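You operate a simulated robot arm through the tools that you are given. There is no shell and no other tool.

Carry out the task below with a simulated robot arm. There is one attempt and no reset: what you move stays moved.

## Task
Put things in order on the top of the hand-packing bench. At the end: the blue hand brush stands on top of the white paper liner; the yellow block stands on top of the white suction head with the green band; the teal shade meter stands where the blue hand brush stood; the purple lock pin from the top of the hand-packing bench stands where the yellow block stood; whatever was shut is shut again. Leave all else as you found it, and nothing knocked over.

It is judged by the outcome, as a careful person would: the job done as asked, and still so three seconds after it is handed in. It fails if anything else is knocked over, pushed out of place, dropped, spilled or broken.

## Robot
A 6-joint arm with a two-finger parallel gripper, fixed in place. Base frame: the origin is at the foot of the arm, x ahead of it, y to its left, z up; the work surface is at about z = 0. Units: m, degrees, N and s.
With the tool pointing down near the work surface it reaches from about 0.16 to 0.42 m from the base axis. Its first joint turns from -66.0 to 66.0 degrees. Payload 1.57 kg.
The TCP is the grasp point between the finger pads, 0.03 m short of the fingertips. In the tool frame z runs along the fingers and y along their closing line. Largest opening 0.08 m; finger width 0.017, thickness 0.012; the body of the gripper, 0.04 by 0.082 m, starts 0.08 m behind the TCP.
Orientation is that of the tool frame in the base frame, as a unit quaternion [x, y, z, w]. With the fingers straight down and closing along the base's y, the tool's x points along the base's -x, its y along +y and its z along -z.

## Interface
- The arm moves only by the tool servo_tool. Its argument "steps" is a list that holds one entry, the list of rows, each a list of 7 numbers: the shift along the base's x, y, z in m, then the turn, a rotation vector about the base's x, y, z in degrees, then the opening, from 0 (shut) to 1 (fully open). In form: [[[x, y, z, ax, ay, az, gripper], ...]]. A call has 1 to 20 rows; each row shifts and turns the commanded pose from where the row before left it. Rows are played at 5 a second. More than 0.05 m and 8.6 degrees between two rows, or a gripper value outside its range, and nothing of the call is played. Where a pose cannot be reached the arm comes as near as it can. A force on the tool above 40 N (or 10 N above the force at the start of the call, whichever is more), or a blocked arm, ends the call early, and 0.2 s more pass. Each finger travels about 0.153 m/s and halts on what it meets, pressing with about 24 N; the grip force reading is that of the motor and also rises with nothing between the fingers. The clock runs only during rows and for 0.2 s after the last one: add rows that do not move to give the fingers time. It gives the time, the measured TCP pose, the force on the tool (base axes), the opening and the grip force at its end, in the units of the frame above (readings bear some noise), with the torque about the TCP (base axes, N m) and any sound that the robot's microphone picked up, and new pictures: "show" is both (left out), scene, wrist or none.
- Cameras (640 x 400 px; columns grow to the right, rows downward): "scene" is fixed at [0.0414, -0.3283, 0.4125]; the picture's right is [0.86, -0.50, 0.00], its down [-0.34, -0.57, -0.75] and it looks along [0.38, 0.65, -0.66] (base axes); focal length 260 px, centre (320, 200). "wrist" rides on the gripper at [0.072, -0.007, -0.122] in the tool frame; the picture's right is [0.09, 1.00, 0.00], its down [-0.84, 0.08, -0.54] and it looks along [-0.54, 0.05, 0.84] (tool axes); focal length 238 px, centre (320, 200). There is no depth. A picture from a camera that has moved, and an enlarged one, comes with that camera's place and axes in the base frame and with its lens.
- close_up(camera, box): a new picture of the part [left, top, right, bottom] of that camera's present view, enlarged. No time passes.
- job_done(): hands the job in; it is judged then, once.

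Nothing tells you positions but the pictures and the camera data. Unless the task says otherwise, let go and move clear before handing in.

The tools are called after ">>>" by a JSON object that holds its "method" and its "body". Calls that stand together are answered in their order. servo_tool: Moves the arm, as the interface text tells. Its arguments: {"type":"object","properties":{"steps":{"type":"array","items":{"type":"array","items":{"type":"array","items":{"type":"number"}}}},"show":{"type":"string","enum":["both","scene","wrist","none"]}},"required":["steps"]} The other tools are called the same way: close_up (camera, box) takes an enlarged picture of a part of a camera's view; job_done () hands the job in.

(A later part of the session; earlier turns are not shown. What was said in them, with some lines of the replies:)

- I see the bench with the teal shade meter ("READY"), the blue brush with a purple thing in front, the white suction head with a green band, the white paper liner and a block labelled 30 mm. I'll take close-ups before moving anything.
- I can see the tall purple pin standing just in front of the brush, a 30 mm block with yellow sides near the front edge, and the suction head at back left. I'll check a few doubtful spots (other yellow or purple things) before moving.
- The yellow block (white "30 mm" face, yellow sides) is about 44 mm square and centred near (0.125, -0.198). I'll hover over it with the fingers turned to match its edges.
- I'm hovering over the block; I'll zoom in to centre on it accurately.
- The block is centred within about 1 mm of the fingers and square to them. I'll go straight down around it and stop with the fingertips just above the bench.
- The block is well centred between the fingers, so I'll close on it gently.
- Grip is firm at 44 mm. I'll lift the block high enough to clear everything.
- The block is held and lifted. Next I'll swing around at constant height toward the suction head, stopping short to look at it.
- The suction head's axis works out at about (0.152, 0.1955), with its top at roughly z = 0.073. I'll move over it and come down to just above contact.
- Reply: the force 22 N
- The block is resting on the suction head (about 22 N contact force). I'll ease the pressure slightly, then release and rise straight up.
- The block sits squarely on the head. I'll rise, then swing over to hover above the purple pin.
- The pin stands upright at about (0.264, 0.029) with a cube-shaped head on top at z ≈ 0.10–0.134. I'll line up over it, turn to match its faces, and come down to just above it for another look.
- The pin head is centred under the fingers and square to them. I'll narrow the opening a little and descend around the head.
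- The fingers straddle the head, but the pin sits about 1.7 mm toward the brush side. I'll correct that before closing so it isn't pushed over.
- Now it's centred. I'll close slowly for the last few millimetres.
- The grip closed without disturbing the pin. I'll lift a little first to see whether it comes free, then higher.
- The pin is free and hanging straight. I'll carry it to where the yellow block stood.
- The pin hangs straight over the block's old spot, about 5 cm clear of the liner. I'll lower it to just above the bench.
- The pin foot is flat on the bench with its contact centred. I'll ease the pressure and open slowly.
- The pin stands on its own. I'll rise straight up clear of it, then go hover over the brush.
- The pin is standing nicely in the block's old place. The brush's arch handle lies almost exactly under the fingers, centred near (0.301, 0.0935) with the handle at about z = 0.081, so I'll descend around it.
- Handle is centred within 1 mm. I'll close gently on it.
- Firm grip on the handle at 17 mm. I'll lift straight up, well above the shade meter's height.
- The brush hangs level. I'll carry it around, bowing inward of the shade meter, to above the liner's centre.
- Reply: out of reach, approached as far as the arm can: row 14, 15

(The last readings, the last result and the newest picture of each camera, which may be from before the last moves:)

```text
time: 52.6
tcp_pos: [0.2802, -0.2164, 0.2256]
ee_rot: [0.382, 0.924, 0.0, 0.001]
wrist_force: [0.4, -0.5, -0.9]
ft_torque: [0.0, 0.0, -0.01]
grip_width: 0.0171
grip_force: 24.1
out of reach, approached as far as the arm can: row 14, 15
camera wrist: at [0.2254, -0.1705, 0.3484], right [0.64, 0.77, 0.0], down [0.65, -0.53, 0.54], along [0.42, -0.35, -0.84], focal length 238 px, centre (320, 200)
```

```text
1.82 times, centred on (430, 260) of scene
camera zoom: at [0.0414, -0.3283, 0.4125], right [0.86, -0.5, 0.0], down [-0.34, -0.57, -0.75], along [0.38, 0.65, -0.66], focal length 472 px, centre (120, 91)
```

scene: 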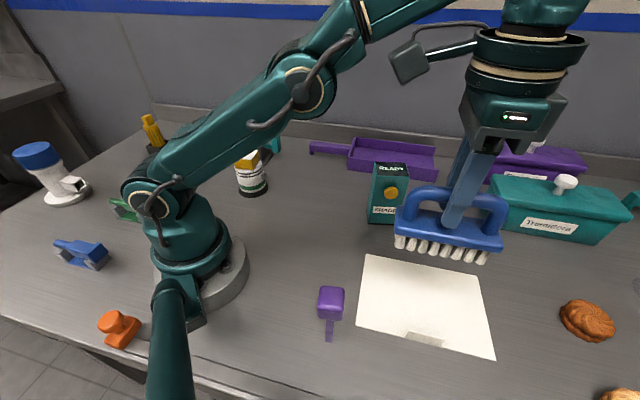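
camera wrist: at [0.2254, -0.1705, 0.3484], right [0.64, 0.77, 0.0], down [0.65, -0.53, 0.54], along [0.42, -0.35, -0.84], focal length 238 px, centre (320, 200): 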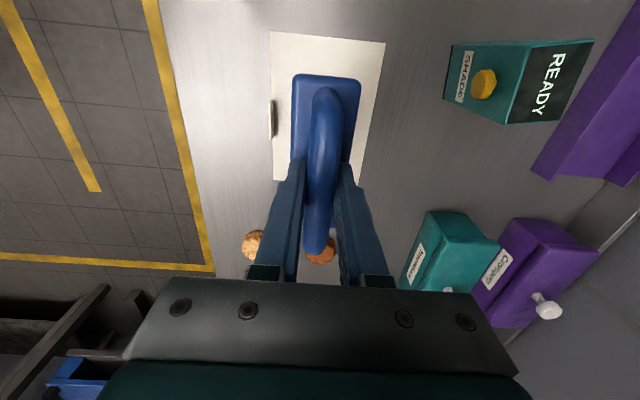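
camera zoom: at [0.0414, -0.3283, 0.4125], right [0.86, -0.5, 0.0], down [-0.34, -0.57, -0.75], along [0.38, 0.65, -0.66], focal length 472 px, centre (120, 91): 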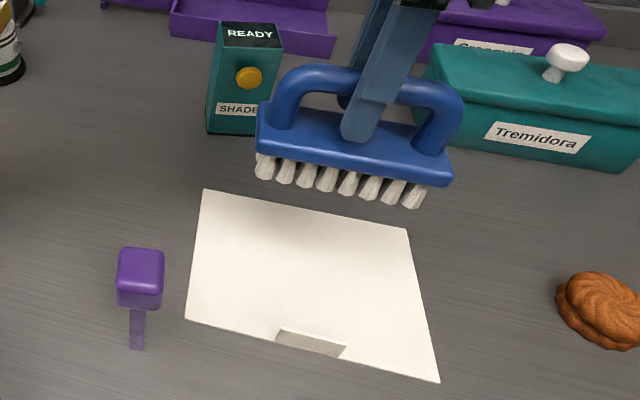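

The arm ran out of reach at that height, though it should reach further lower down. I'll descend part way and see where the brush sits over the liner.

>>> {"method": "servo_tool", "body": {"steps": [[[0, 0, -0.015, 0, 0, 0, 0], [0, 0, -0.02, 0, 0, 0, 0], [0, 0, -0.02, 0, 0, 0, 0], [0, 0, -0.02, 0, 0, 0, 0], [0, 0, 0, 0, 0, 0, 0], [0, 0, 0, 0, 0, 0, 0]]]}}

>>> {"method": "close_up", "body": {"camera": "wrist", "box": [220, 20, 420, 200]}}

>>> {"method": "close_up", "body": {"camera": "scene", "box": [320, 180, 520, 370]}}

```text
time: 54.0
tcp_pos: [0.2797, -0.2169, 0.1522]
ee_rot: [0.382, 0.924, 0.0, -0.001]
wrist_force: [-0.7, 0.3, -1.2]
ft_torque: [-0.04, 0.01, 0.0]
grip_width: 0.0175
grip_force: 24.1
camera wrist: at [0.2252, -0.1706, 0.2745], right [0.64, 0.77, 0.0], down [0.65, -0.54, 0.54], along [0.42, -0.35, -0.84], focal length 238 px, centre (320, 200)
```

scene: 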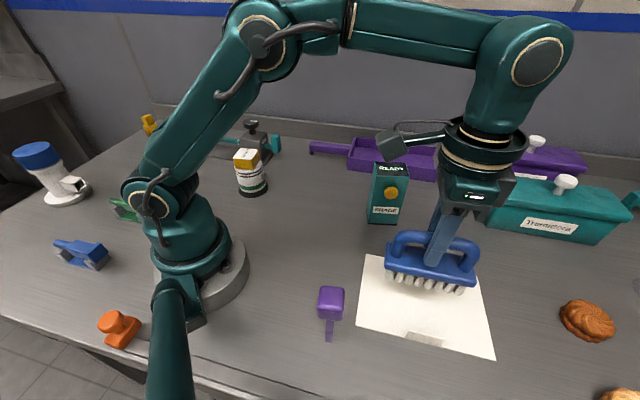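
wrist: 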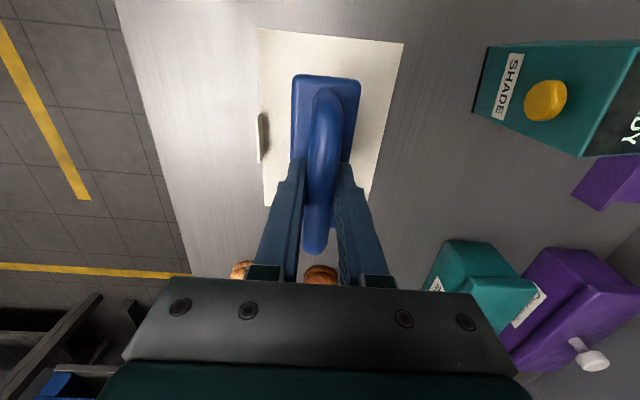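

```text
2.22 times, centred on (320, 110) of wrist
camera zoom: at [0.2252, -0.1706, 0.2745], right [0.64, 0.77, 0.0], down [0.65, -0.54, 0.54], along [0.42, -0.35, -0.84], focal length 530 px, centre (320, 400)
```

zoom: 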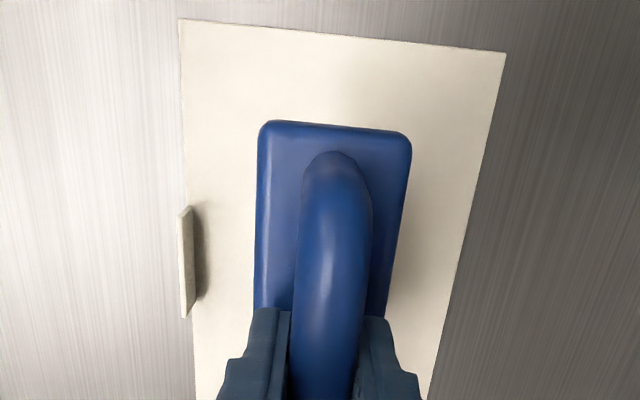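

```text
2.11 times, centred on (420, 275) of scene
camera zoom: at [0.0414, -0.3283, 0.4125], right [0.86, -0.5, 0.0], down [-0.34, -0.57, -0.75], along [0.38, 0.65, -0.66], focal length 546 px, centre (110, 42)
```

zoom: 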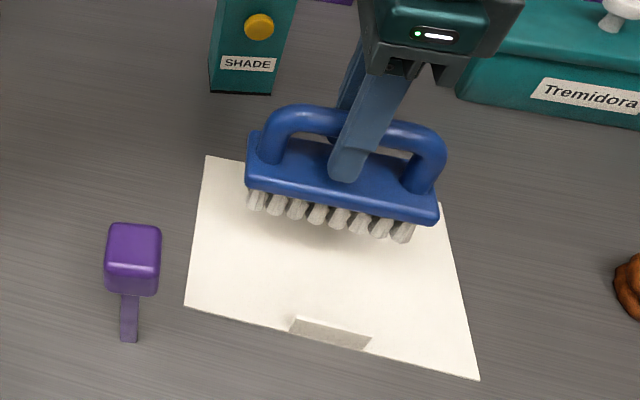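

Now it follows normally. The liner's centre is about 19 mm further out along its length, so I'll shift there and lower to about 1 cm above the liner.

>>> {"method": "servo_tool", "body": {"steps": [[[0, 0, -0.015, 0, 0, 0, 0], [0.005, -0.004, -0.015, 0, 0, 0, 0], [0.0055, -0.004, -0.01, 0, 0, 0, 0], [0.005, -0.0033, -0.01, 0, 0, 0, 0], [0, 0, -0.008, 0, 0, 0, 0], [0, 0, 0, 0, 0, 0, 0], [0, 0, 0, 0, 0, 0, 0]]]}}

>>> {"method": "close_up", "body": {"camera": "wrist", "box": [220, 20, 420, 200]}}

>>> {"method": "close_up", "body": {"camera": "scene", "box": [320, 180, 520, 370]}}

```text
time: 55.6
tcp_pos: [0.2951, -0.228, 0.0931]
ee_rot: [0.382, 0.924, 0.0, 0.0]
wrist_force: [-0.5, 0.4, -0.7]
ft_torque: [-0.01, 0.02, -0.02]
grip_width: 0.0174
grip_force: 24.2
camera wrist: at [0.2405, -0.1821, 0.2159], right [0.64, 0.77, 0.0], down [0.65, -0.54, 0.54], along [0.42, -0.35, -0.84], focal length 238 px, centre (320, 200)
```

scene: 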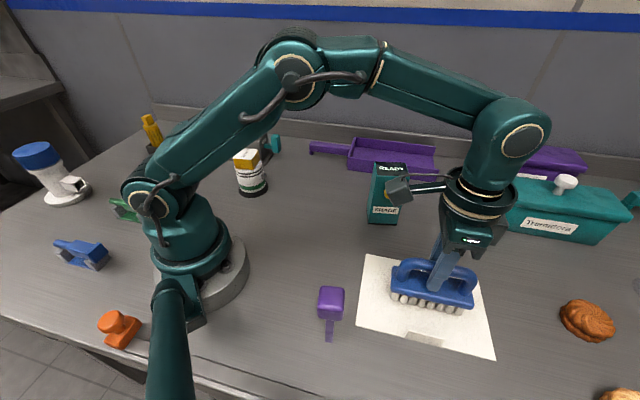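
wrist: 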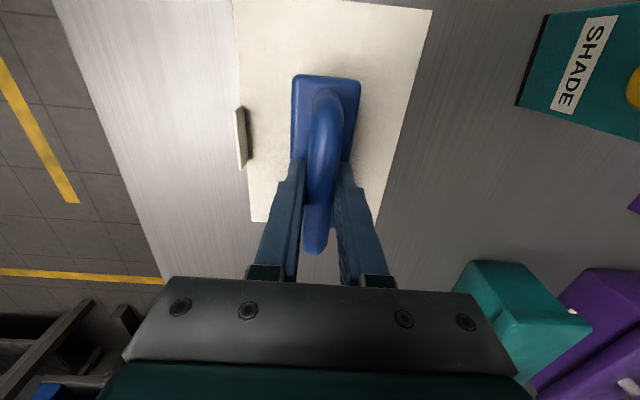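

```text
2.22 times, centred on (320, 110) of wrist
camera zoom: at [0.2405, -0.1821, 0.2159], right [0.64, 0.77, 0.0], down [0.65, -0.54, 0.54], along [0.42, -0.35, -0.84], focal length 530 px, centre (320, 400)
```

zoom: 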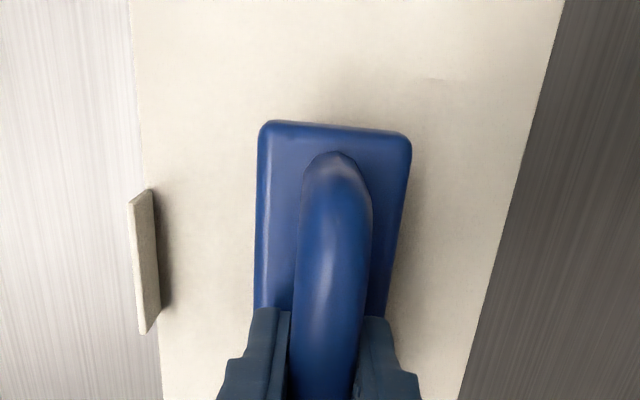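

```text
2.11 times, centred on (420, 275) of scene
camera zoom: at [0.0414, -0.3283, 0.4125], right [0.86, -0.5, 0.0], down [-0.34, -0.57, -0.75], along [0.38, 0.65, -0.66], focal length 546 px, centre (110, 42)
```

zoom: 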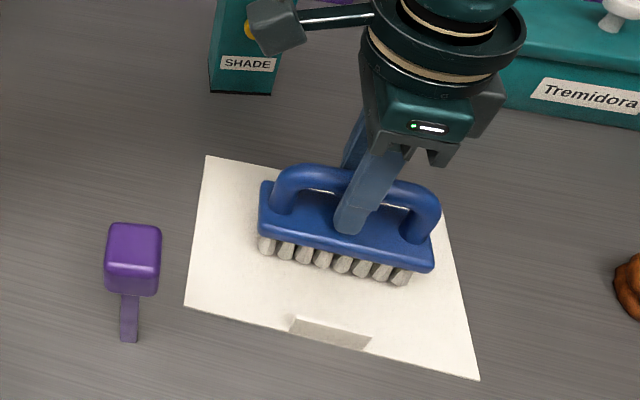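

>>> {"method": "servo_tool", "body": {"steps": [[[0, 0, -0.004, 0, 0, 0, 0], [0, 0, -0.003, 0, 0, 0, 0], [0, 0, -0.002, 0, 0, 0, 0], [0, 0, 0, 0, 0, 0, 0]]], "show": "none"}}

```text
time: 56.6
tcp_pos: [0.2957, -0.2287, 0.0847]
ee_rot: [0.382, 0.924, 0.0, 0.0]
wrist_force: [0.3, -0.3, -0.6]
ft_torque: [0.01, -0.02, 0.04]
grip_width: 0.0172
grip_force: 23.9
```

>>> {"method": "servo_tool", "body": {"steps": [[[0, 0, -0.001, 0, 0, 0, 0], [0, 0, -0.001, 0, 0, 0, 0], [0, 0, 0, 0, 0, 0, 0]]], "show": "none"}}

```text
time: 57.4
tcp_pos: [0.2955, -0.2274, 0.0824]
ee_rot: [0.382, 0.924, -0.001, 0.002]
wrist_force: [-3.4, 2.1, 22.9]
ft_torque: [0.26, 0.24, 0.02]
grip_width: 0.0173
grip_force: 24.2
```

The brush is on the liner with even contact. I'll relieve the pressure and open slowly.

>>> {"method": "servo_tool", "body": {"steps": [[[0, 0, 0.0008, 0, 0, 0, 0], [0, 0, 0, 0, 0, 0, 0.15], [0, 0, 0, 0, 0, 0, 0.2], [0, 0, 0, 0, 0, 0, 0.23], [0, 0, 0, 0, 0, 0, 0.27], [0, 0, 0, 0, 0, 0, 0.34], [0, 0, 0, 0, 0, 0, 0.45], [0, 0, 0, 0, 0, 0, 0.6], [0, 0, 0, 0, 0, 0, 0.7], [0, 0, 0, 0, 0, 0, 0.7]]]}}

>>> {"method": "close_up", "body": {"camera": "scene", "box": [320, 180, 520, 370]}}

```text
time: 59.6
tcp_pos: [0.2959, -0.2278, 0.0826]
ee_rot: [0.382, 0.924, 0.0, 0.0]
wrist_force: [0.6, 0.2, 0.8]
ft_torque: [0.02, 0.0, -0.02]
grip_width: 0.0559
grip_force: 0.1
camera wrist: at [0.2405, -0.1819, 0.2056], right [0.64, 0.77, 0.0], down [0.65, -0.54, 0.54], along [0.42, -0.35, -0.84], focal length 238 px, centre (320, 200)
```

scene: 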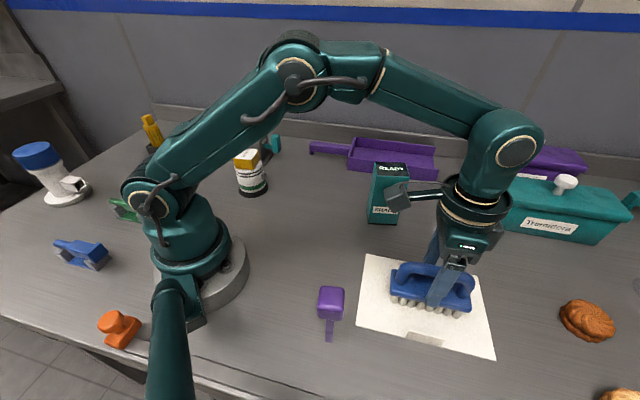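
wrist: 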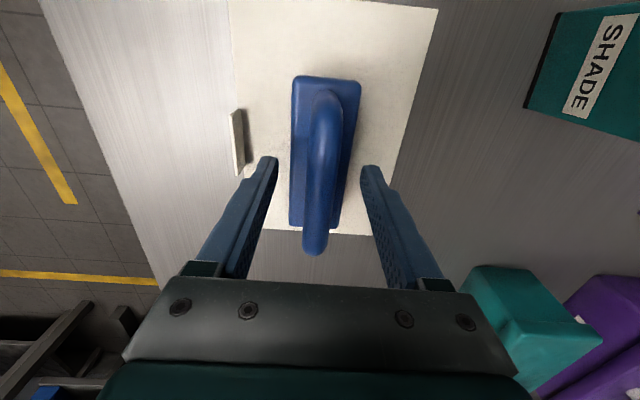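

```text
2.11 times, centred on (420, 275) of scene
camera zoom: at [0.0414, -0.3283, 0.4125], right [0.86, -0.5, 0.0], down [-0.34, -0.57, -0.75], along [0.38, 0.65, -0.66], focal length 546 px, centre (110, 42)
```

zoom: 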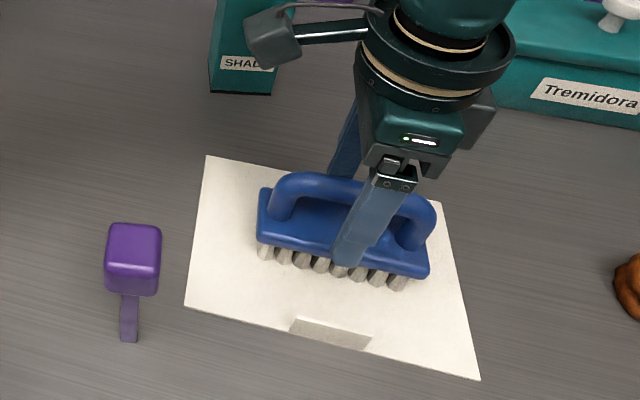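

The brush stands on the liner. I'll rise clear and turn toward the shade meter, which I plan to grip across its width so its front knob is left alone.

>>> {"method": "servo_tool", "body": {"steps": [[[0, 0, 0.01, 0, 0, 0, 0.7], [0, 0, 0.02, 0, 0, 0, 0.7], [0, 0, 0.03, 0, 0, 0, 0.7], [0.0007, 0.018, 0.0096, 0, 0, 8.38, 0.8], [0.0007, 0.018, 0.0096, 0, 0, 8.38, 0.9], [0.0007, 0.018, 0.0096, 0, 0, 8.38, 1], [0.0007, 0.018, 0.0096, 0, 0, 8.38, 1], [0.0007, 0.018, 0.0096, 0, 0, 8.38, 1], [0.0007, 0.018, 0.0096, 0, 0, 8.38, 1], [0.0083, 0.0133, 0, 0, 0, 8.38, 1], [0.0083, 0.0133, 0, 0, 0, 8.38, 1], [0.0083, 0.0133, 0, 0, 0, 8.38, 1], [0.0083, 0.0133, 0, 0, 0, 8.38, 1], [0.0083, 0.0133, 0, 0, 0, 8.38, 1], [0.0083, 0.0133, 0, 0, 0, 8.38, 1], [0, 0, 0, 0, 0, 0, 1], [0, 0, 0, 0, 0, 0, 1]]]}}

>>> {"method": "close_up", "body": {"camera": "scene", "box": [320, 180, 520, 370]}}

>>> {"method": "close_up", "body": {"camera": "wrist", "box": [230, 80, 410, 230]}}

```text
time: 63.2
tcp_pos: [0.3492, -0.0395, 0.2018]
ee_rot: [-0.468, 0.884, 0.0, 0.001]
wrist_force: [-0.1, 0.2, -0.1]
ft_torque: [0.01, 0.0, -0.01]
grip_width: 0.0799
grip_force: 0.0
camera wrist: at [0.3153, -0.1032, 0.3237], right [-0.87, 0.49, 0.0], down [0.41, 0.73, 0.54], along [0.26, 0.47, -0.84], focal length 238 px, centre (320, 200)
```

scene: 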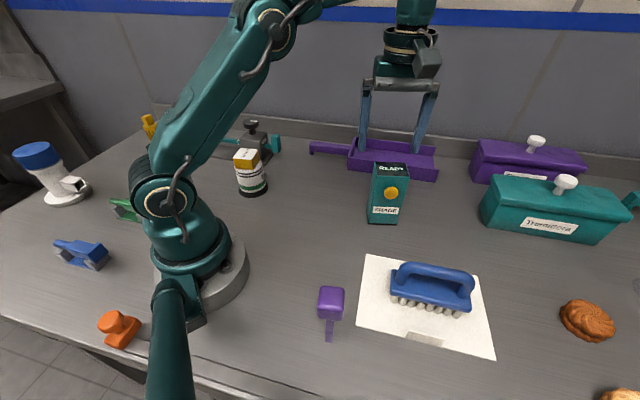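
wrist: 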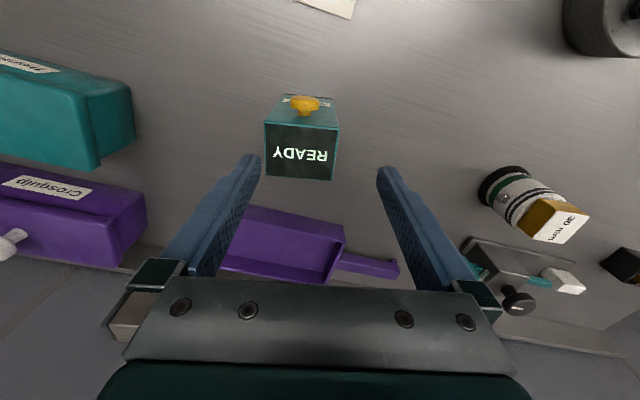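

```text
2.11 times, centred on (420, 275) of scene
camera zoom: at [0.0414, -0.3283, 0.4125], right [0.86, -0.5, 0.0], down [-0.34, -0.57, -0.75], along [0.38, 0.65, -0.66], focal length 546 px, centre (110, 42)
```

zoom: 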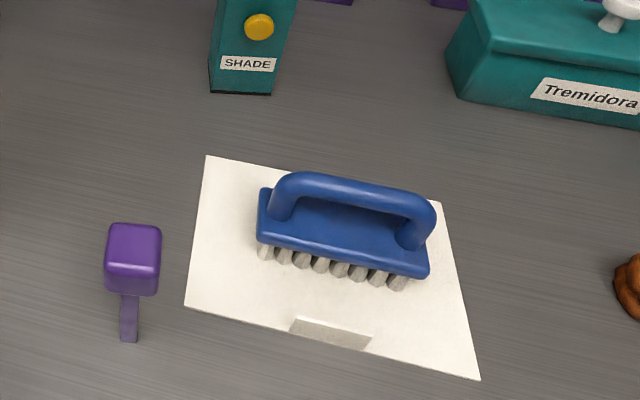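

```text
2.67 times, centred on (320, 155) of wrist
camera zoom: at [0.3153, -0.1032, 0.3237], right [-0.87, 0.49, 0.0], down [0.41, 0.73, 0.54], along [0.26, 0.47, -0.84], focal length 636 px, centre (320, 320)
```

zoom: 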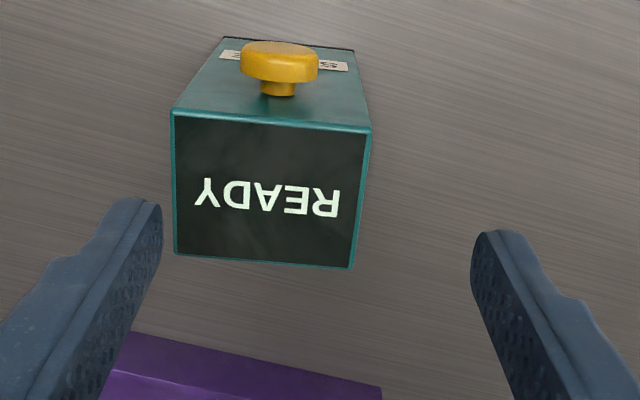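

The brush on its liner and the pin both look right. The meter is about 17 mm off from under the fingers, so I'll line up over it (target ≈ (0.367, -0.044), 1° turn) just above its top.

>>> {"method": "servo_tool", "body": {"steps": [[[0.004, -0.001, -0.008, 0, 0, -1, 1], [0.0067, -0.0016, -0.008, 0, 0, 0, 1], [0.0067, -0.0016, -0.007, 0, 0, 0, 1], [0, 0, -0.005, 0, 0, 0, 1], [0, 0, 0, 0, 0, 0, 1], [0, 0, 0, 0, 0, 0, 1]]]}}

>>> {"method": "close_up", "body": {"camera": "wrist", "box": [230, 80, 410, 230]}}

>>> {"method": "close_up", "body": {"camera": "scene", "box": [330, 100, 460, 240]}}

```text
time: 64.6
tcp_pos: [0.3672, -0.0434, 0.1729]
ee_rot: [-0.458, 0.889, 0.0, 0.0]
wrist_force: [-0.9, 0.4, 0.5]
ft_torque: [-0.04, 0.0, 0.01]
grip_width: 0.0799
grip_force: 0.1
camera wrist: at [0.3316, -0.1065, 0.2956], right [-0.87, 0.5, 0.0], down [0.42, 0.73, 0.54], along [0.27, 0.47, -0.84], focal length 238 px, centre (320, 200)
```

scene: 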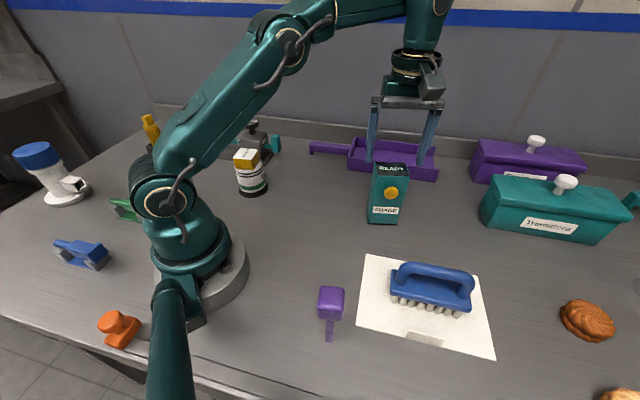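
wrist: 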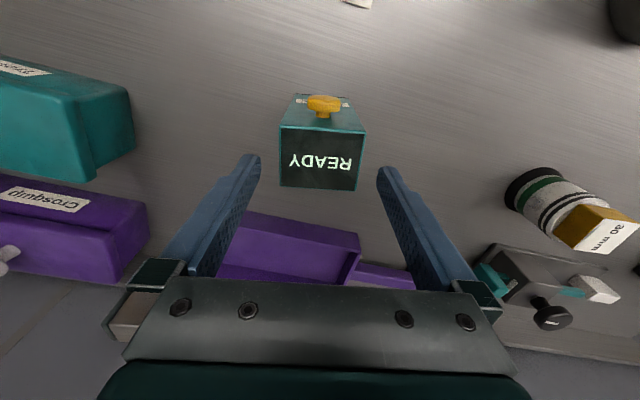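

```text
2.67 times, centred on (320, 155) of wrist
camera zoom: at [0.3316, -0.1065, 0.2956], right [-0.87, 0.5, 0.0], down [0.42, 0.73, 0.54], along [0.27, 0.47, -0.84], focal length 636 px, centre (320, 320)
```

zoom: 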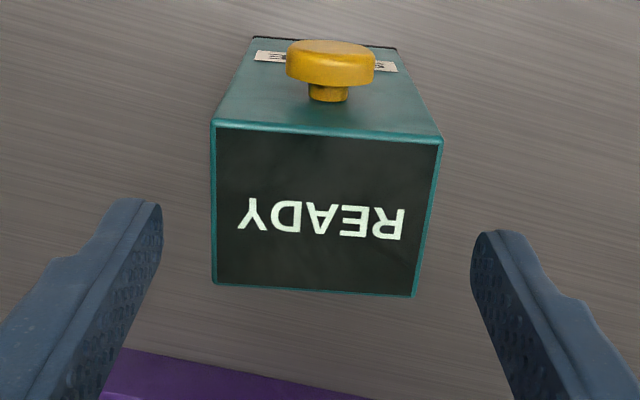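

```text
2.86 times, centred on (395, 170) of scene
camera zoom: at [0.0414, -0.3283, 0.4125], right [0.86, -0.5, 0.0], down [-0.34, -0.57, -0.75], along [0.38, 0.65, -0.66], focal length 742 px, centre (106, 286)
```

zoom: 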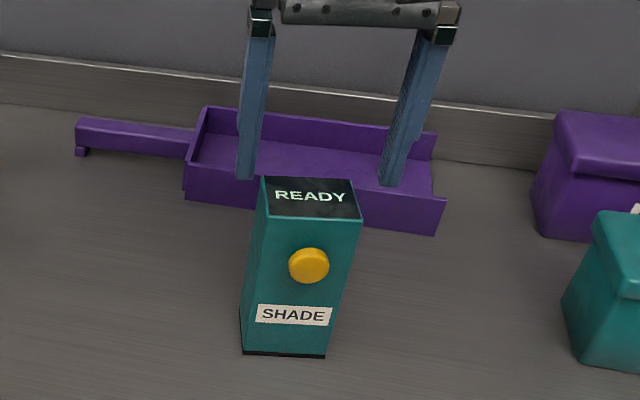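

The meter is centred between the fingers with about 10 mm clearance each side. Descending around it now.

>>> {"method": "servo_tool", "body": {"steps": [[[0, 0, -0.012, 0, 0, 0, 1], [0, 0, -0.014, 0, 0, 0, 1], [0, 0, -0.014, 0, 0, 0, 1], [0, 0, -0.014, 0, 0, 0, 1], [0, 0, -0.014, 0, 0, 0, 1], [0, 0, 0, 0, 0, 0, 1], [0, 0, 0, 0, 0, 0, 1]]]}}

>>> {"method": "close_up", "body": {"camera": "wrist", "box": [230, 90, 410, 240]}}

>>> {"method": "close_up", "body": {"camera": "scene", "box": [330, 100, 460, 240]}}

```text
time: 66.2
tcp_pos: [0.3678, -0.0439, 0.105]
ee_rot: [-0.458, 0.889, -0.001, 0.0]
wrist_force: [0.1, 0.1, -0.5]
ft_torque: [0.02, 0.01, -0.06]
grip_width: 0.0801
grip_force: 0.1
camera wrist: at [0.3316, -0.107, 0.2275], right [-0.87, 0.5, 0.0], down [0.42, 0.73, 0.54], along [0.27, 0.47, -0.84], focal length 238 px, centre (320, 200)
```

scene: 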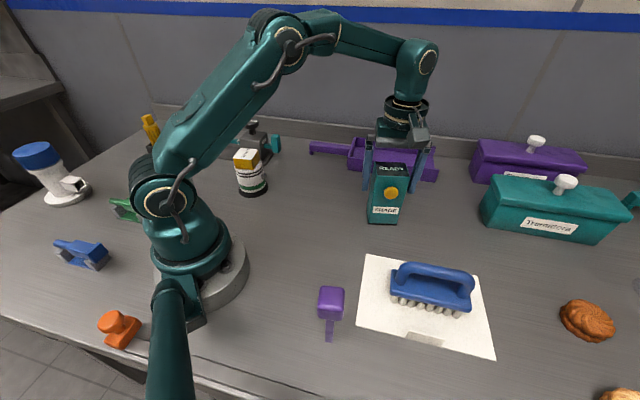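
wrist: 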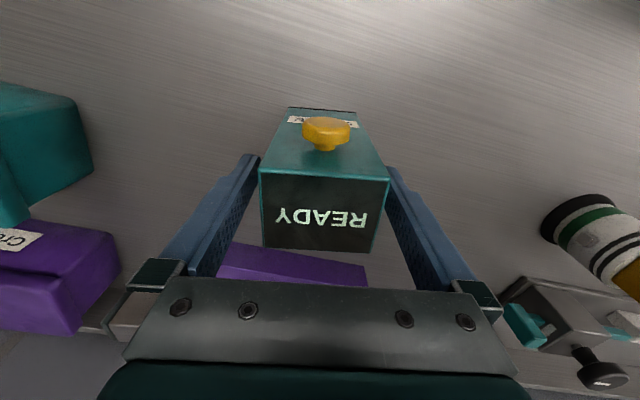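

```text
2.67 times, centred on (320, 165) of wrist
camera zoom: at [0.3316, -0.107, 0.2275], right [-0.87, 0.5, 0.0], down [0.42, 0.73, 0.54], along [0.27, 0.47, -0.84], focal length 636 px, centre (320, 293)
```

zoom: 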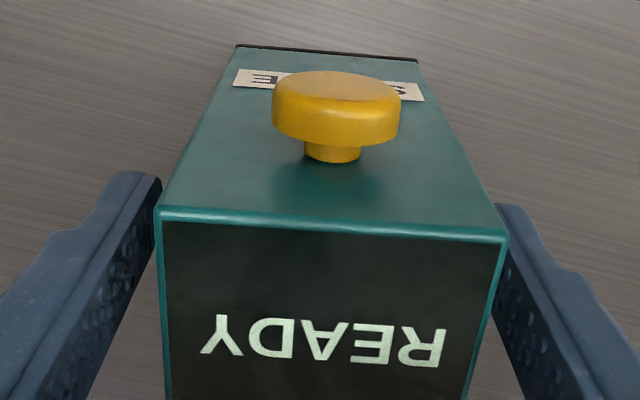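

```text
2.86 times, centred on (395, 170) of scene
camera zoom: at [0.0414, -0.3283, 0.4125], right [0.86, -0.5, 0.0], down [-0.34, -0.57, -0.75], along [0.38, 0.65, -0.66], focal length 742 px, centre (106, 286)
```

zoom: 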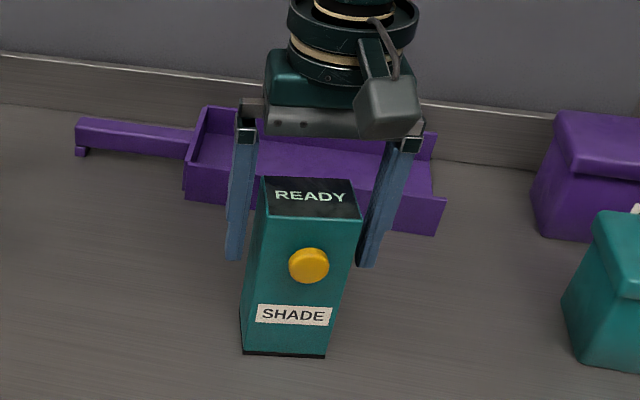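

Still centred. I'll close gently on the meter's sides.

>>> {"method": "servo_tool", "body": {"steps": [[[0, 0, 0, 0, 0, 0, 0.9], [0, 0, 0, 0, 0, 0, 0.84], [0, 0, 0, 0, 0, 0, 0.8], [0, 0, 0, 0, 0, 0, 0.78], [0, 0, 0, 0, 0, 0, 0.76], [0, 0, 0, 0, 0, 0, 0.74], [0, 0, 0, 0, 0, 0, 0.7], [0, 0, 0, 0, 0, 0, 0.6], [0, 0, 0, 0, 0, 0, 0.3], [0, 0, 0, 0, 0, 0, 0.3], [0, 0, 0, 0, 0, 0, 0.3]]], "show": "wrist"}}

>>> {"method": "close_up", "body": {"camera": "scene", "box": [330, 100, 460, 240]}}

```text
time: 68.6
tcp_pos: [0.3664, -0.043, 0.1045]
ee_rot: [-0.459, 0.889, 0.0, 0.0]
wrist_force: [0.3, 0.6, -0.2]
ft_torque: [0.02, -0.01, -0.03]
grip_width: 0.0619
grip_force: 23.8
camera wrist: at [0.3316, -0.107, 0.2276], right [-0.87, 0.5, 0.0], down [0.42, 0.73, 0.54], along [0.27, 0.47, -0.84], focal length 238 px, centre (320, 200)
```

wrist: 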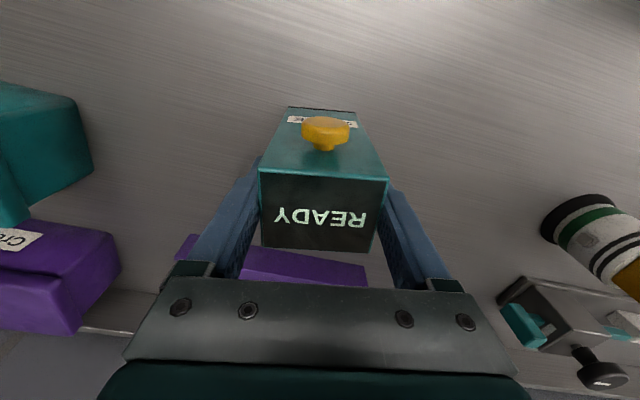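

```text
2.86 times, centred on (395, 170) of scene
camera zoom: at [0.0414, -0.3283, 0.4125], right [0.86, -0.5, 0.0], down [-0.34, -0.57, -0.75], along [0.38, 0.65, -0.66], focal length 742 px, centre (106, 286)
```

zoom: 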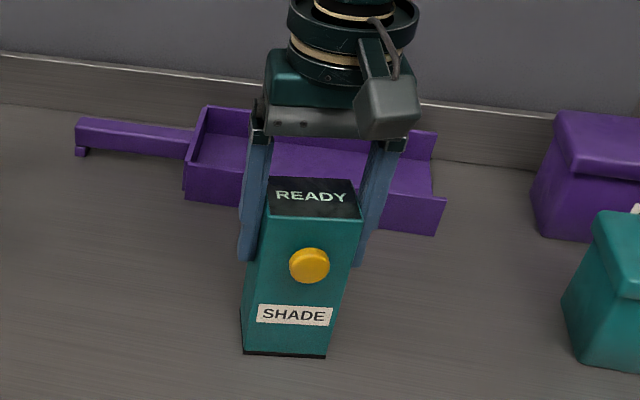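

>>> {"method": "servo_tool", "body": {"steps": [[[0, 0, 0.003, 0, 0, 0, 0.3], [0, 0, 0.007, 0, 0, 0, 0.3], [0, 0, 0.015, 0, 0, 0, 0.3], [0, 0, 0.015, 0, 0, 0, 0.3], [0, 0, 0, 0, 0, 0, 0.3]]]}}

>>> {"method": "close_up", "body": {"camera": "scene", "box": [330, 80, 460, 240]}}

```text
time: 69.8
tcp_pos: [0.3665, -0.0429, 0.1447]
ee_rot: [-0.459, 0.888, -0.001, 0.0]
wrist_force: [0.3, -0.5, -3.0]
ft_torque: [0.0, -0.03, 0.01]
grip_width: 0.0621
grip_force: 24.0
camera wrist: at [0.3315, -0.1069, 0.2675], right [-0.87, 0.5, 0.0], down [0.42, 0.73, 0.54], along [0.27, 0.47, -0.84], focal length 238 px, centre (320, 200)
```

scene: 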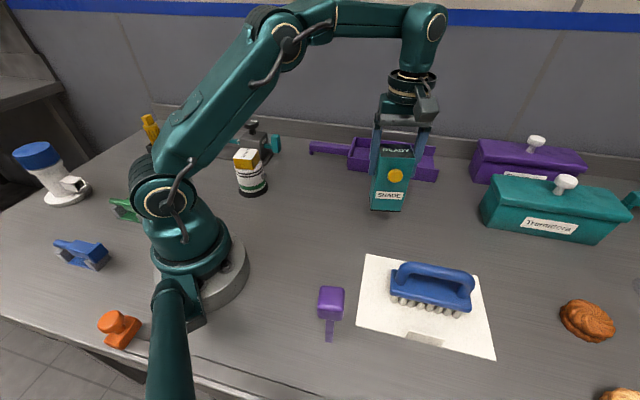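
wrist: 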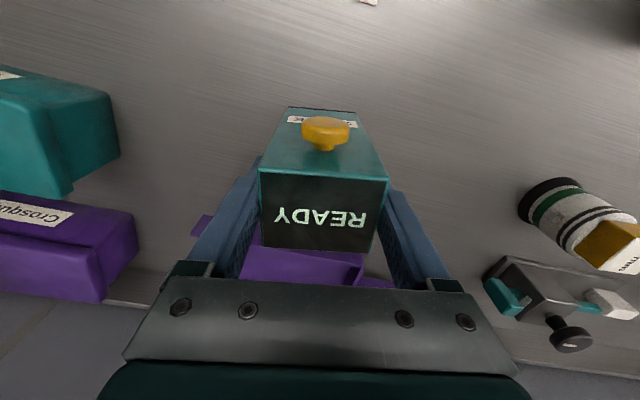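

```text
2.50 times, centred on (395, 160) of scene
camera zoom: at [0.0414, -0.3283, 0.4125], right [0.86, -0.5, 0.0], down [-0.34, -0.57, -0.75], along [0.38, 0.65, -0.66], focal length 649 px, centre (132, 300)
```

zoom: 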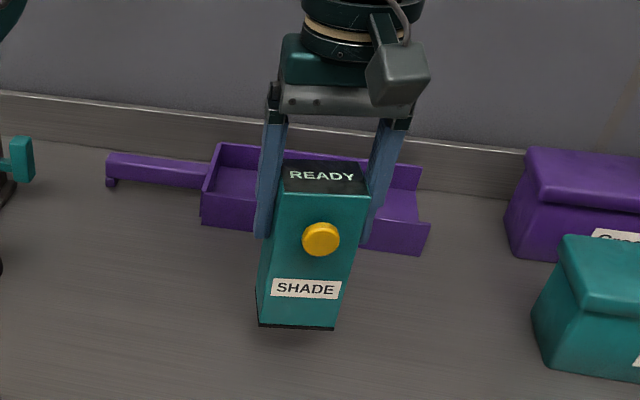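

The meter is up and vertical. I'll move it to where the brush stood, around (0.301, 0.0935).

>>> {"method": "servo_tool", "body": {"steps": [[[-0.004, 0.0085, 0, 0, 0, 0, 0.3], [-0.00775, 0.016, 0, 0, 0, 0, 0.3], [-0.00775, 0.016, 0, 0, 0, 0, 0.3], [-0.00775, 0.016, 0, 0, 0, 0, 0.3], [-0.00775, 0.016, 0, 0, 0, 0, 0.3], [-0.00775, 0.016, 0, 0, 0, 0, 0.3], [-0.00775, 0.016, 0, 0, 0, 0, 0.3], [-0.00775, 0.016, 0, 0, 0, 0, 0.3], [-0.00775, 0.016, 0, 0, 0, 0, 0.3], [0, 0, 0, 0, 0, 0, 0.3], [0, 0, 0, 0, 0, 0, 0.3]]]}}

>>> {"method": "close_up", "body": {"camera": "scene", "box": [270, 80, 400, 240]}}

```text
time: 72.2
tcp_pos: [0.3007, 0.0921, 0.1448]
ee_rot: [-0.458, 0.889, 0.001, 0.0]
wrist_force: [-0.1, 0.7, -4.0]
ft_torque: [-0.02, -0.01, -0.01]
grip_width: 0.0619
grip_force: 23.4
camera wrist: at [0.265, 0.0295, 0.2674], right [-0.87, 0.5, 0.0], down [0.42, 0.73, 0.54], along [0.27, 0.47, -0.84], focal length 238 px, centre (320, 200)
```

scene: 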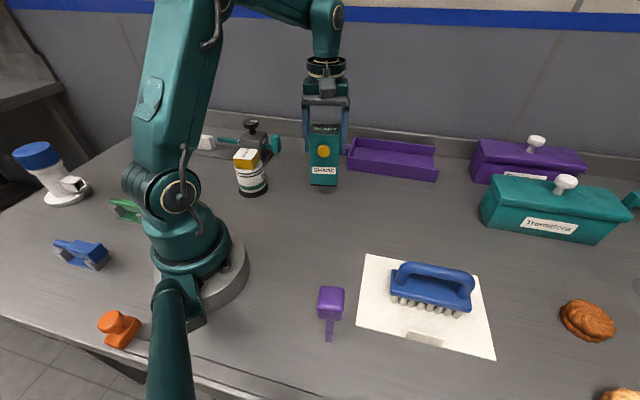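
wrist: 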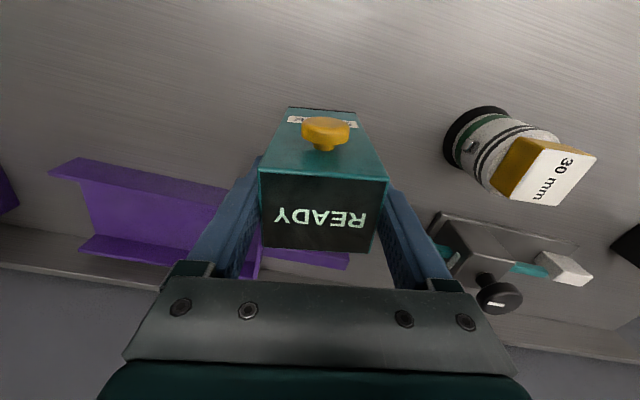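

```text
2.50 times, centred on (335, 160) of scene
camera zoom: at [0.0414, -0.3283, 0.4125], right [0.86, -0.5, 0.0], down [-0.34, -0.57, -0.75], along [0.38, 0.65, -0.66], focal length 649 px, centre (282, 300)
```

zoom: 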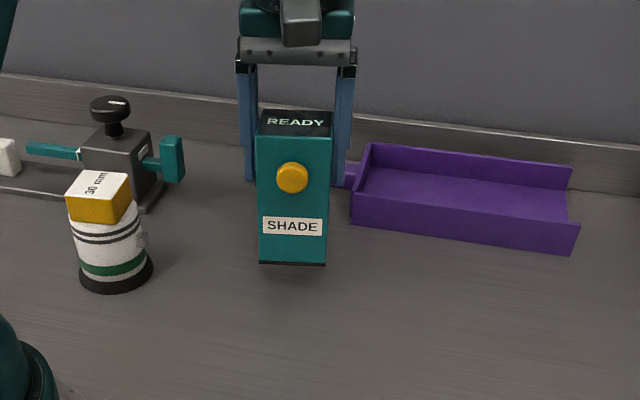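

>>> {"method": "servo_tool", "body": {"steps": [[[0, 0.0008, -0.01, 0, 0, 0, 0.3], [0, 0, -0.012, 0, 0, 0, 0.3], [0, 0, -0.009, 0, 0, 0, 0.3], [0, 0, -0.004, 0, 0, 0, 0.3], [0, 0, -0.0025, 0, 0, 0, 0.3], [0, 0, 0, 0, 0, 0, 0.3], [0, 0, 0, 0, 0, 0, 0.3]]], "show": "none"}}

```text
time: 73.8
tcp_pos: [0.3008, 0.0937, 0.1072]
ee_rot: [-0.458, 0.889, 0.0, 0.001]
wrist_force: [0.7, 0.1, -3.7]
ft_torque: [0.01, -0.01, 0.02]
grip_width: 0.0618
grip_force: 24.0
```

>>> {"method": "servo_tool", "body": {"steps": [[[0, 0, -0.001, 0, 0, 0, 0.3], [0, 0, -0.001, 0, 0, 0, 0.3], [0, 0, 0, 0, 0, 0, 0.3]]], "show": "none"}}

```text
time: 74.6
tcp_pos: [0.2996, 0.0938, 0.1056]
ee_rot: [-0.459, 0.888, 0.0, 0.0]
wrist_force: [1.0, 0.1, -3.3]
ft_torque: [0.0, 0.0, 0.01]
grip_width: 0.0618
grip_force: 24.2
```

>>> {"method": "servo_tool", "body": {"steps": [[[0, 0, -0.0005, 0, 0, 0, 0.3], [0, 0, -0.0004, 0, 0, 0, 0.3], [0, 0, 0, 0, 0, 0, 0.3]]], "show": "none"}}

```text
time: 75.4
tcp_pos: [0.2998, 0.0932, 0.1044]
ee_rot: [-0.459, 0.889, 0.0, 0.0]
wrist_force: [-4.7, 0.7, 10.2]
ft_torque: [-0.11, 0.28, -0.05]
grip_width: 0.0617
grip_force: 23.9
```

The meter's base has touched the bench (about 10 N). I'll ease off a hair and release slowly.

>>> {"method": "servo_tool", "body": {"steps": [[[0, 0, 0.0003, 0, 0, 0, 0.3], [0, 0, 0, 0, 0, 0, 0.65], [0, 0, 0, 0, 0, 0, 0.74], [0, 0, 0, 0, 0, 0, 0.765], [0, 0, 0, 0, 0, 0, 0.775], [0, 0, 0, 0, 0, 0, 0.785], [0, 0, 0, 0, 0, 0, 0.8], [0, 0, 0, 0, 0, 0, 0.83], [0, 0, 0, 0, 0, 0, 0.88], [0, 0, 0, 0, 0, 0, 0.95], [0, 0, 0, 0, 0, 0, 1], [0, 0, 0, 0, 0, 0, 1]]]}}

>>> {"method": "close_up", "body": {"camera": "scene", "box": [270, 80, 400, 240]}}

>>> {"method": "close_up", "body": {"camera": "wrist", "box": [230, 90, 410, 240]}}

```text
time: 78.0
tcp_pos: [0.3001, 0.0927, 0.1048]
ee_rot: [-0.459, 0.889, -0.001, 0.0]
wrist_force: [0.5, 0.1, -0.6]
ft_torque: [0.0, 0.03, -0.02]
grip_width: 0.0801
grip_force: 0.1
camera wrist: at [0.2649, 0.0304, 0.2275], right [-0.87, 0.5, 0.0], down [0.42, 0.73, 0.54], along [0.27, 0.47, -0.84], focal length 238 px, centre (320, 200)
```

scene: 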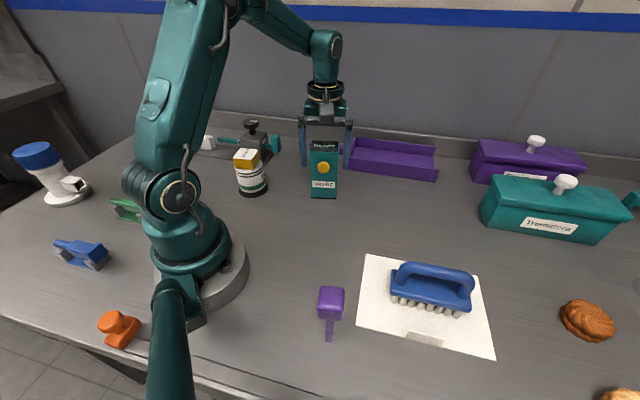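
wrist: 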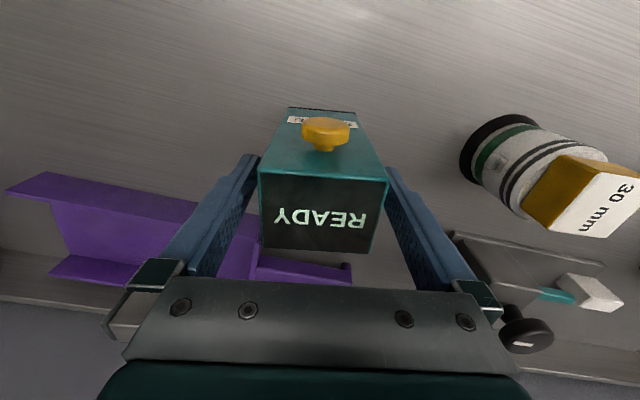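

```text
2.50 times, centred on (335, 160) of scene
camera zoom: at [0.0414, -0.3283, 0.4125], right [0.86, -0.5, 0.0], down [-0.34, -0.57, -0.75], along [0.38, 0.65, -0.66], focal length 649 px, centre (282, 300)
```

zoom: 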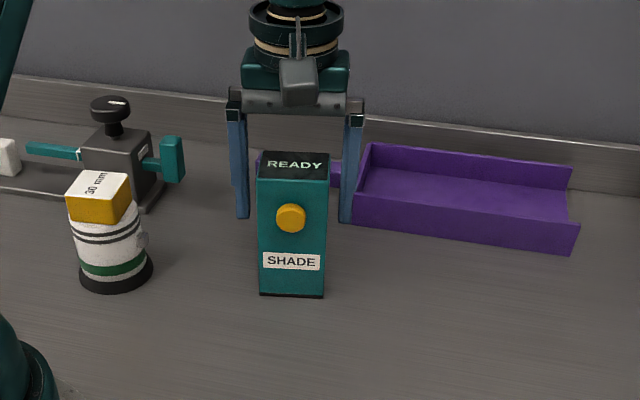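

```text
2.67 times, centred on (320, 165) of wrist
camera zoom: at [0.2649, 0.0304, 0.2275], right [-0.87, 0.5, 0.0], down [0.42, 0.73, 0.54], along [0.27, 0.47, -0.84], focal length 636 px, centre (320, 293)
```

zoom: 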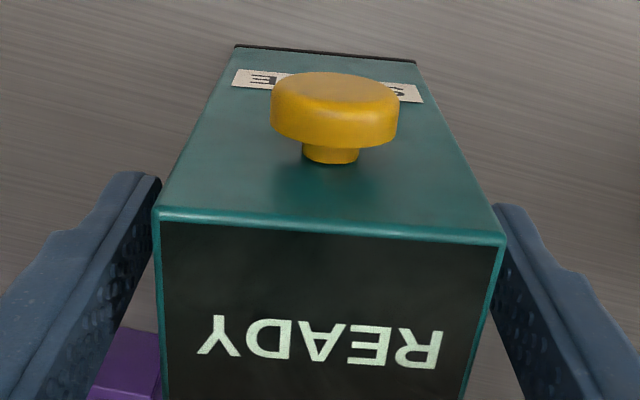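

The meter stands free where the brush was. I'll rise straight up, back away and inspect everything.

>>> {"method": "servo_tool", "body": {"steps": [[[0, 0, 0.008, 0, 0, 0, 1], [0, 0, 0.015, 0, 0, 0, 1], [0, 0, 0.025, 0, 0, 0, 1], [0, 0, 0.03, 0, 0, 0, 1], [0, 0, 0.03, 0, 0, 0, 1], [0, 0, 0.02, 0, 0, 0, 1], [-0.012, -0.024, 0, 0, 0, -5, 1], [-0.012, -0.024, 0, 0, 0, -5, 1], [-0.01, -0.024, 0, 0, 0, -5, 1], [-0.01, -0.024, 0, 0, 0, -5, 1], [0, -0.02, 0, 0, 0, -5, 1], [0, 0, 0, 0, 0, 0, 1], [0, 0, 0, 0, 0, 0, 1]]]}}

>>> {"method": "close_up", "body": {"camera": "scene", "box": [215, 120, 425, 240]}}

>>> {"method": "close_up", "body": {"camera": "scene", "box": [290, 230, 530, 380]}}

>>> {"method": "close_up", "body": {"camera": "scene", "box": [440, 110, 640, 260]}}

```text
time: 80.8
tcp_pos: [0.256, -0.0229, 0.2337]
ee_rot: [-0.255, 0.967, -0.001, 0.0]
wrist_force: [-1.1, 0.3, 0.6]
ft_torque: [-0.02, -0.01, 0.0]
grip_width: 0.08
grip_force: 0.1
camera wrist: at [0.1973, -0.0641, 0.3551], right [-0.57, 0.82, 0.0], down [0.69, 0.48, 0.54], along [0.45, 0.31, -0.84], focal length 238 px, centre (320, 200)
```

scene: 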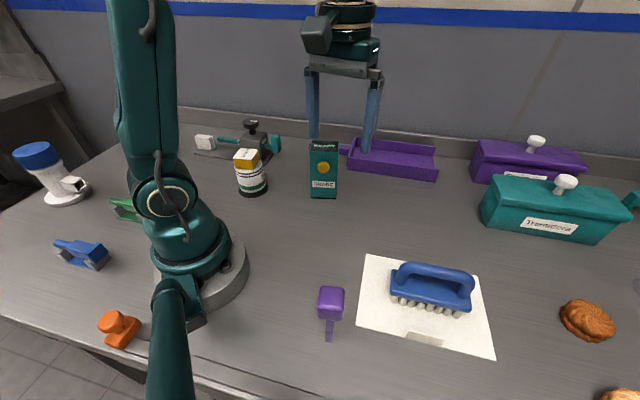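
wrist: 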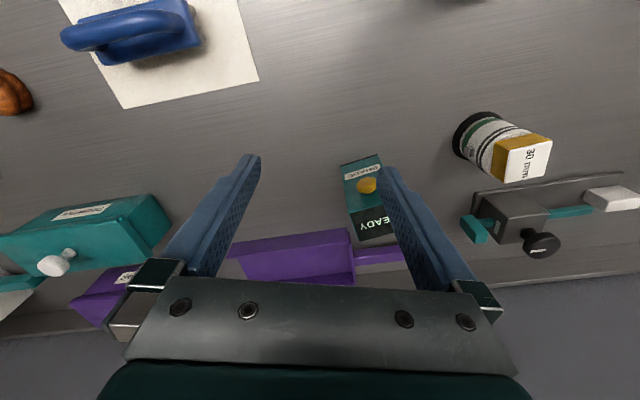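

```text
3.05 times, centred on (320, 180) of scene
camera zoom: at [0.0414, -0.3283, 0.4125], right [0.86, -0.5, 0.0], down [-0.34, -0.57, -0.75], along [0.38, 0.65, -0.66], focal length 791 px, centre (320, 261)
```

zoom: 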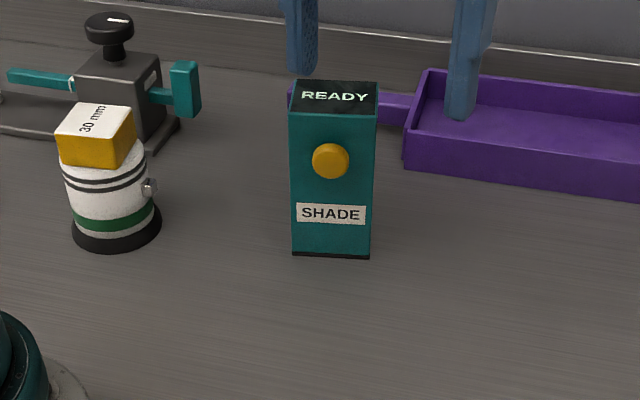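

```text
2.67 times, centred on (410, 305) of scene
camera zoom: at [0.0414, -0.3283, 0.4125], right [0.86, -0.5, 0.0], down [-0.34, -0.57, -0.75], along [0.38, 0.65, -0.66], focal length 692 px, centre (80, -80)
```

zoom: 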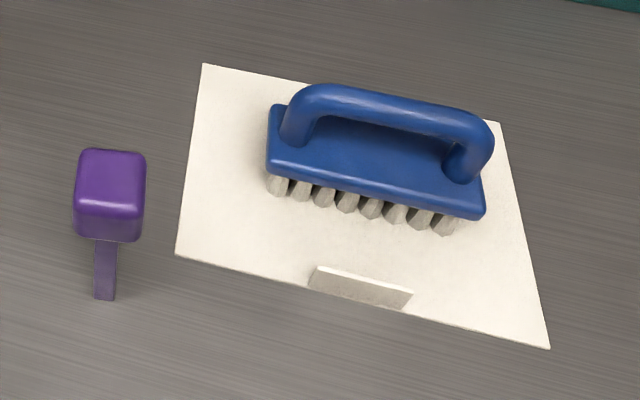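

```text
2.67 times, centred on (540, 185) of scene
camera zoom: at [0.0414, -0.3283, 0.4125], right [0.86, -0.5, 0.0], down [-0.34, -0.57, -0.75], along [0.38, 0.65, -0.66], focal length 692 px, centre (-267, 240)
```

zoom: 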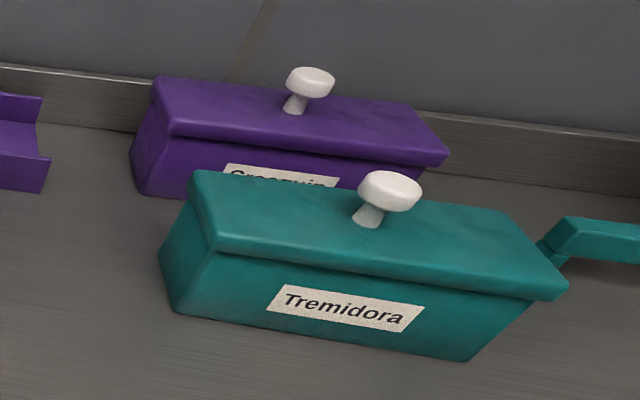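

Everything is in place and stable:
- The yellow block sits on the suction head.
- The pin stands where the block was.
- The brush stands on the liner.
- The shade meter stands where the brush was.

I opened nothing, both lidded boxes are still shut, and the arm is clear with an empty gripper, so I'm handing in.

>>> {"method": "job_done", "body": {}}

```text
The job is handed in.
```

The job is done and handed in, and everything was standing where it should in the last pictures:

- **Blue hand brush:** it stands on its bristles near the middle of the white paper liner.
- **Yellow block:** the "30 mm" block sits on top of the white suction head with the green band.
- **Teal shade meter:** it stands where the brush stood. I gripped it by its sides, so its yellow knob was not touched.
- **Purple lock pin:** it stands upright where the yellow block stood. Its foot is narrow (about 1 cm), but it stayed up for the rest of the job.

I didn't open anything, and both lidded boxes are still shut. I saw nothing else moved or knocked over. The gripper is empty and clear of everything.
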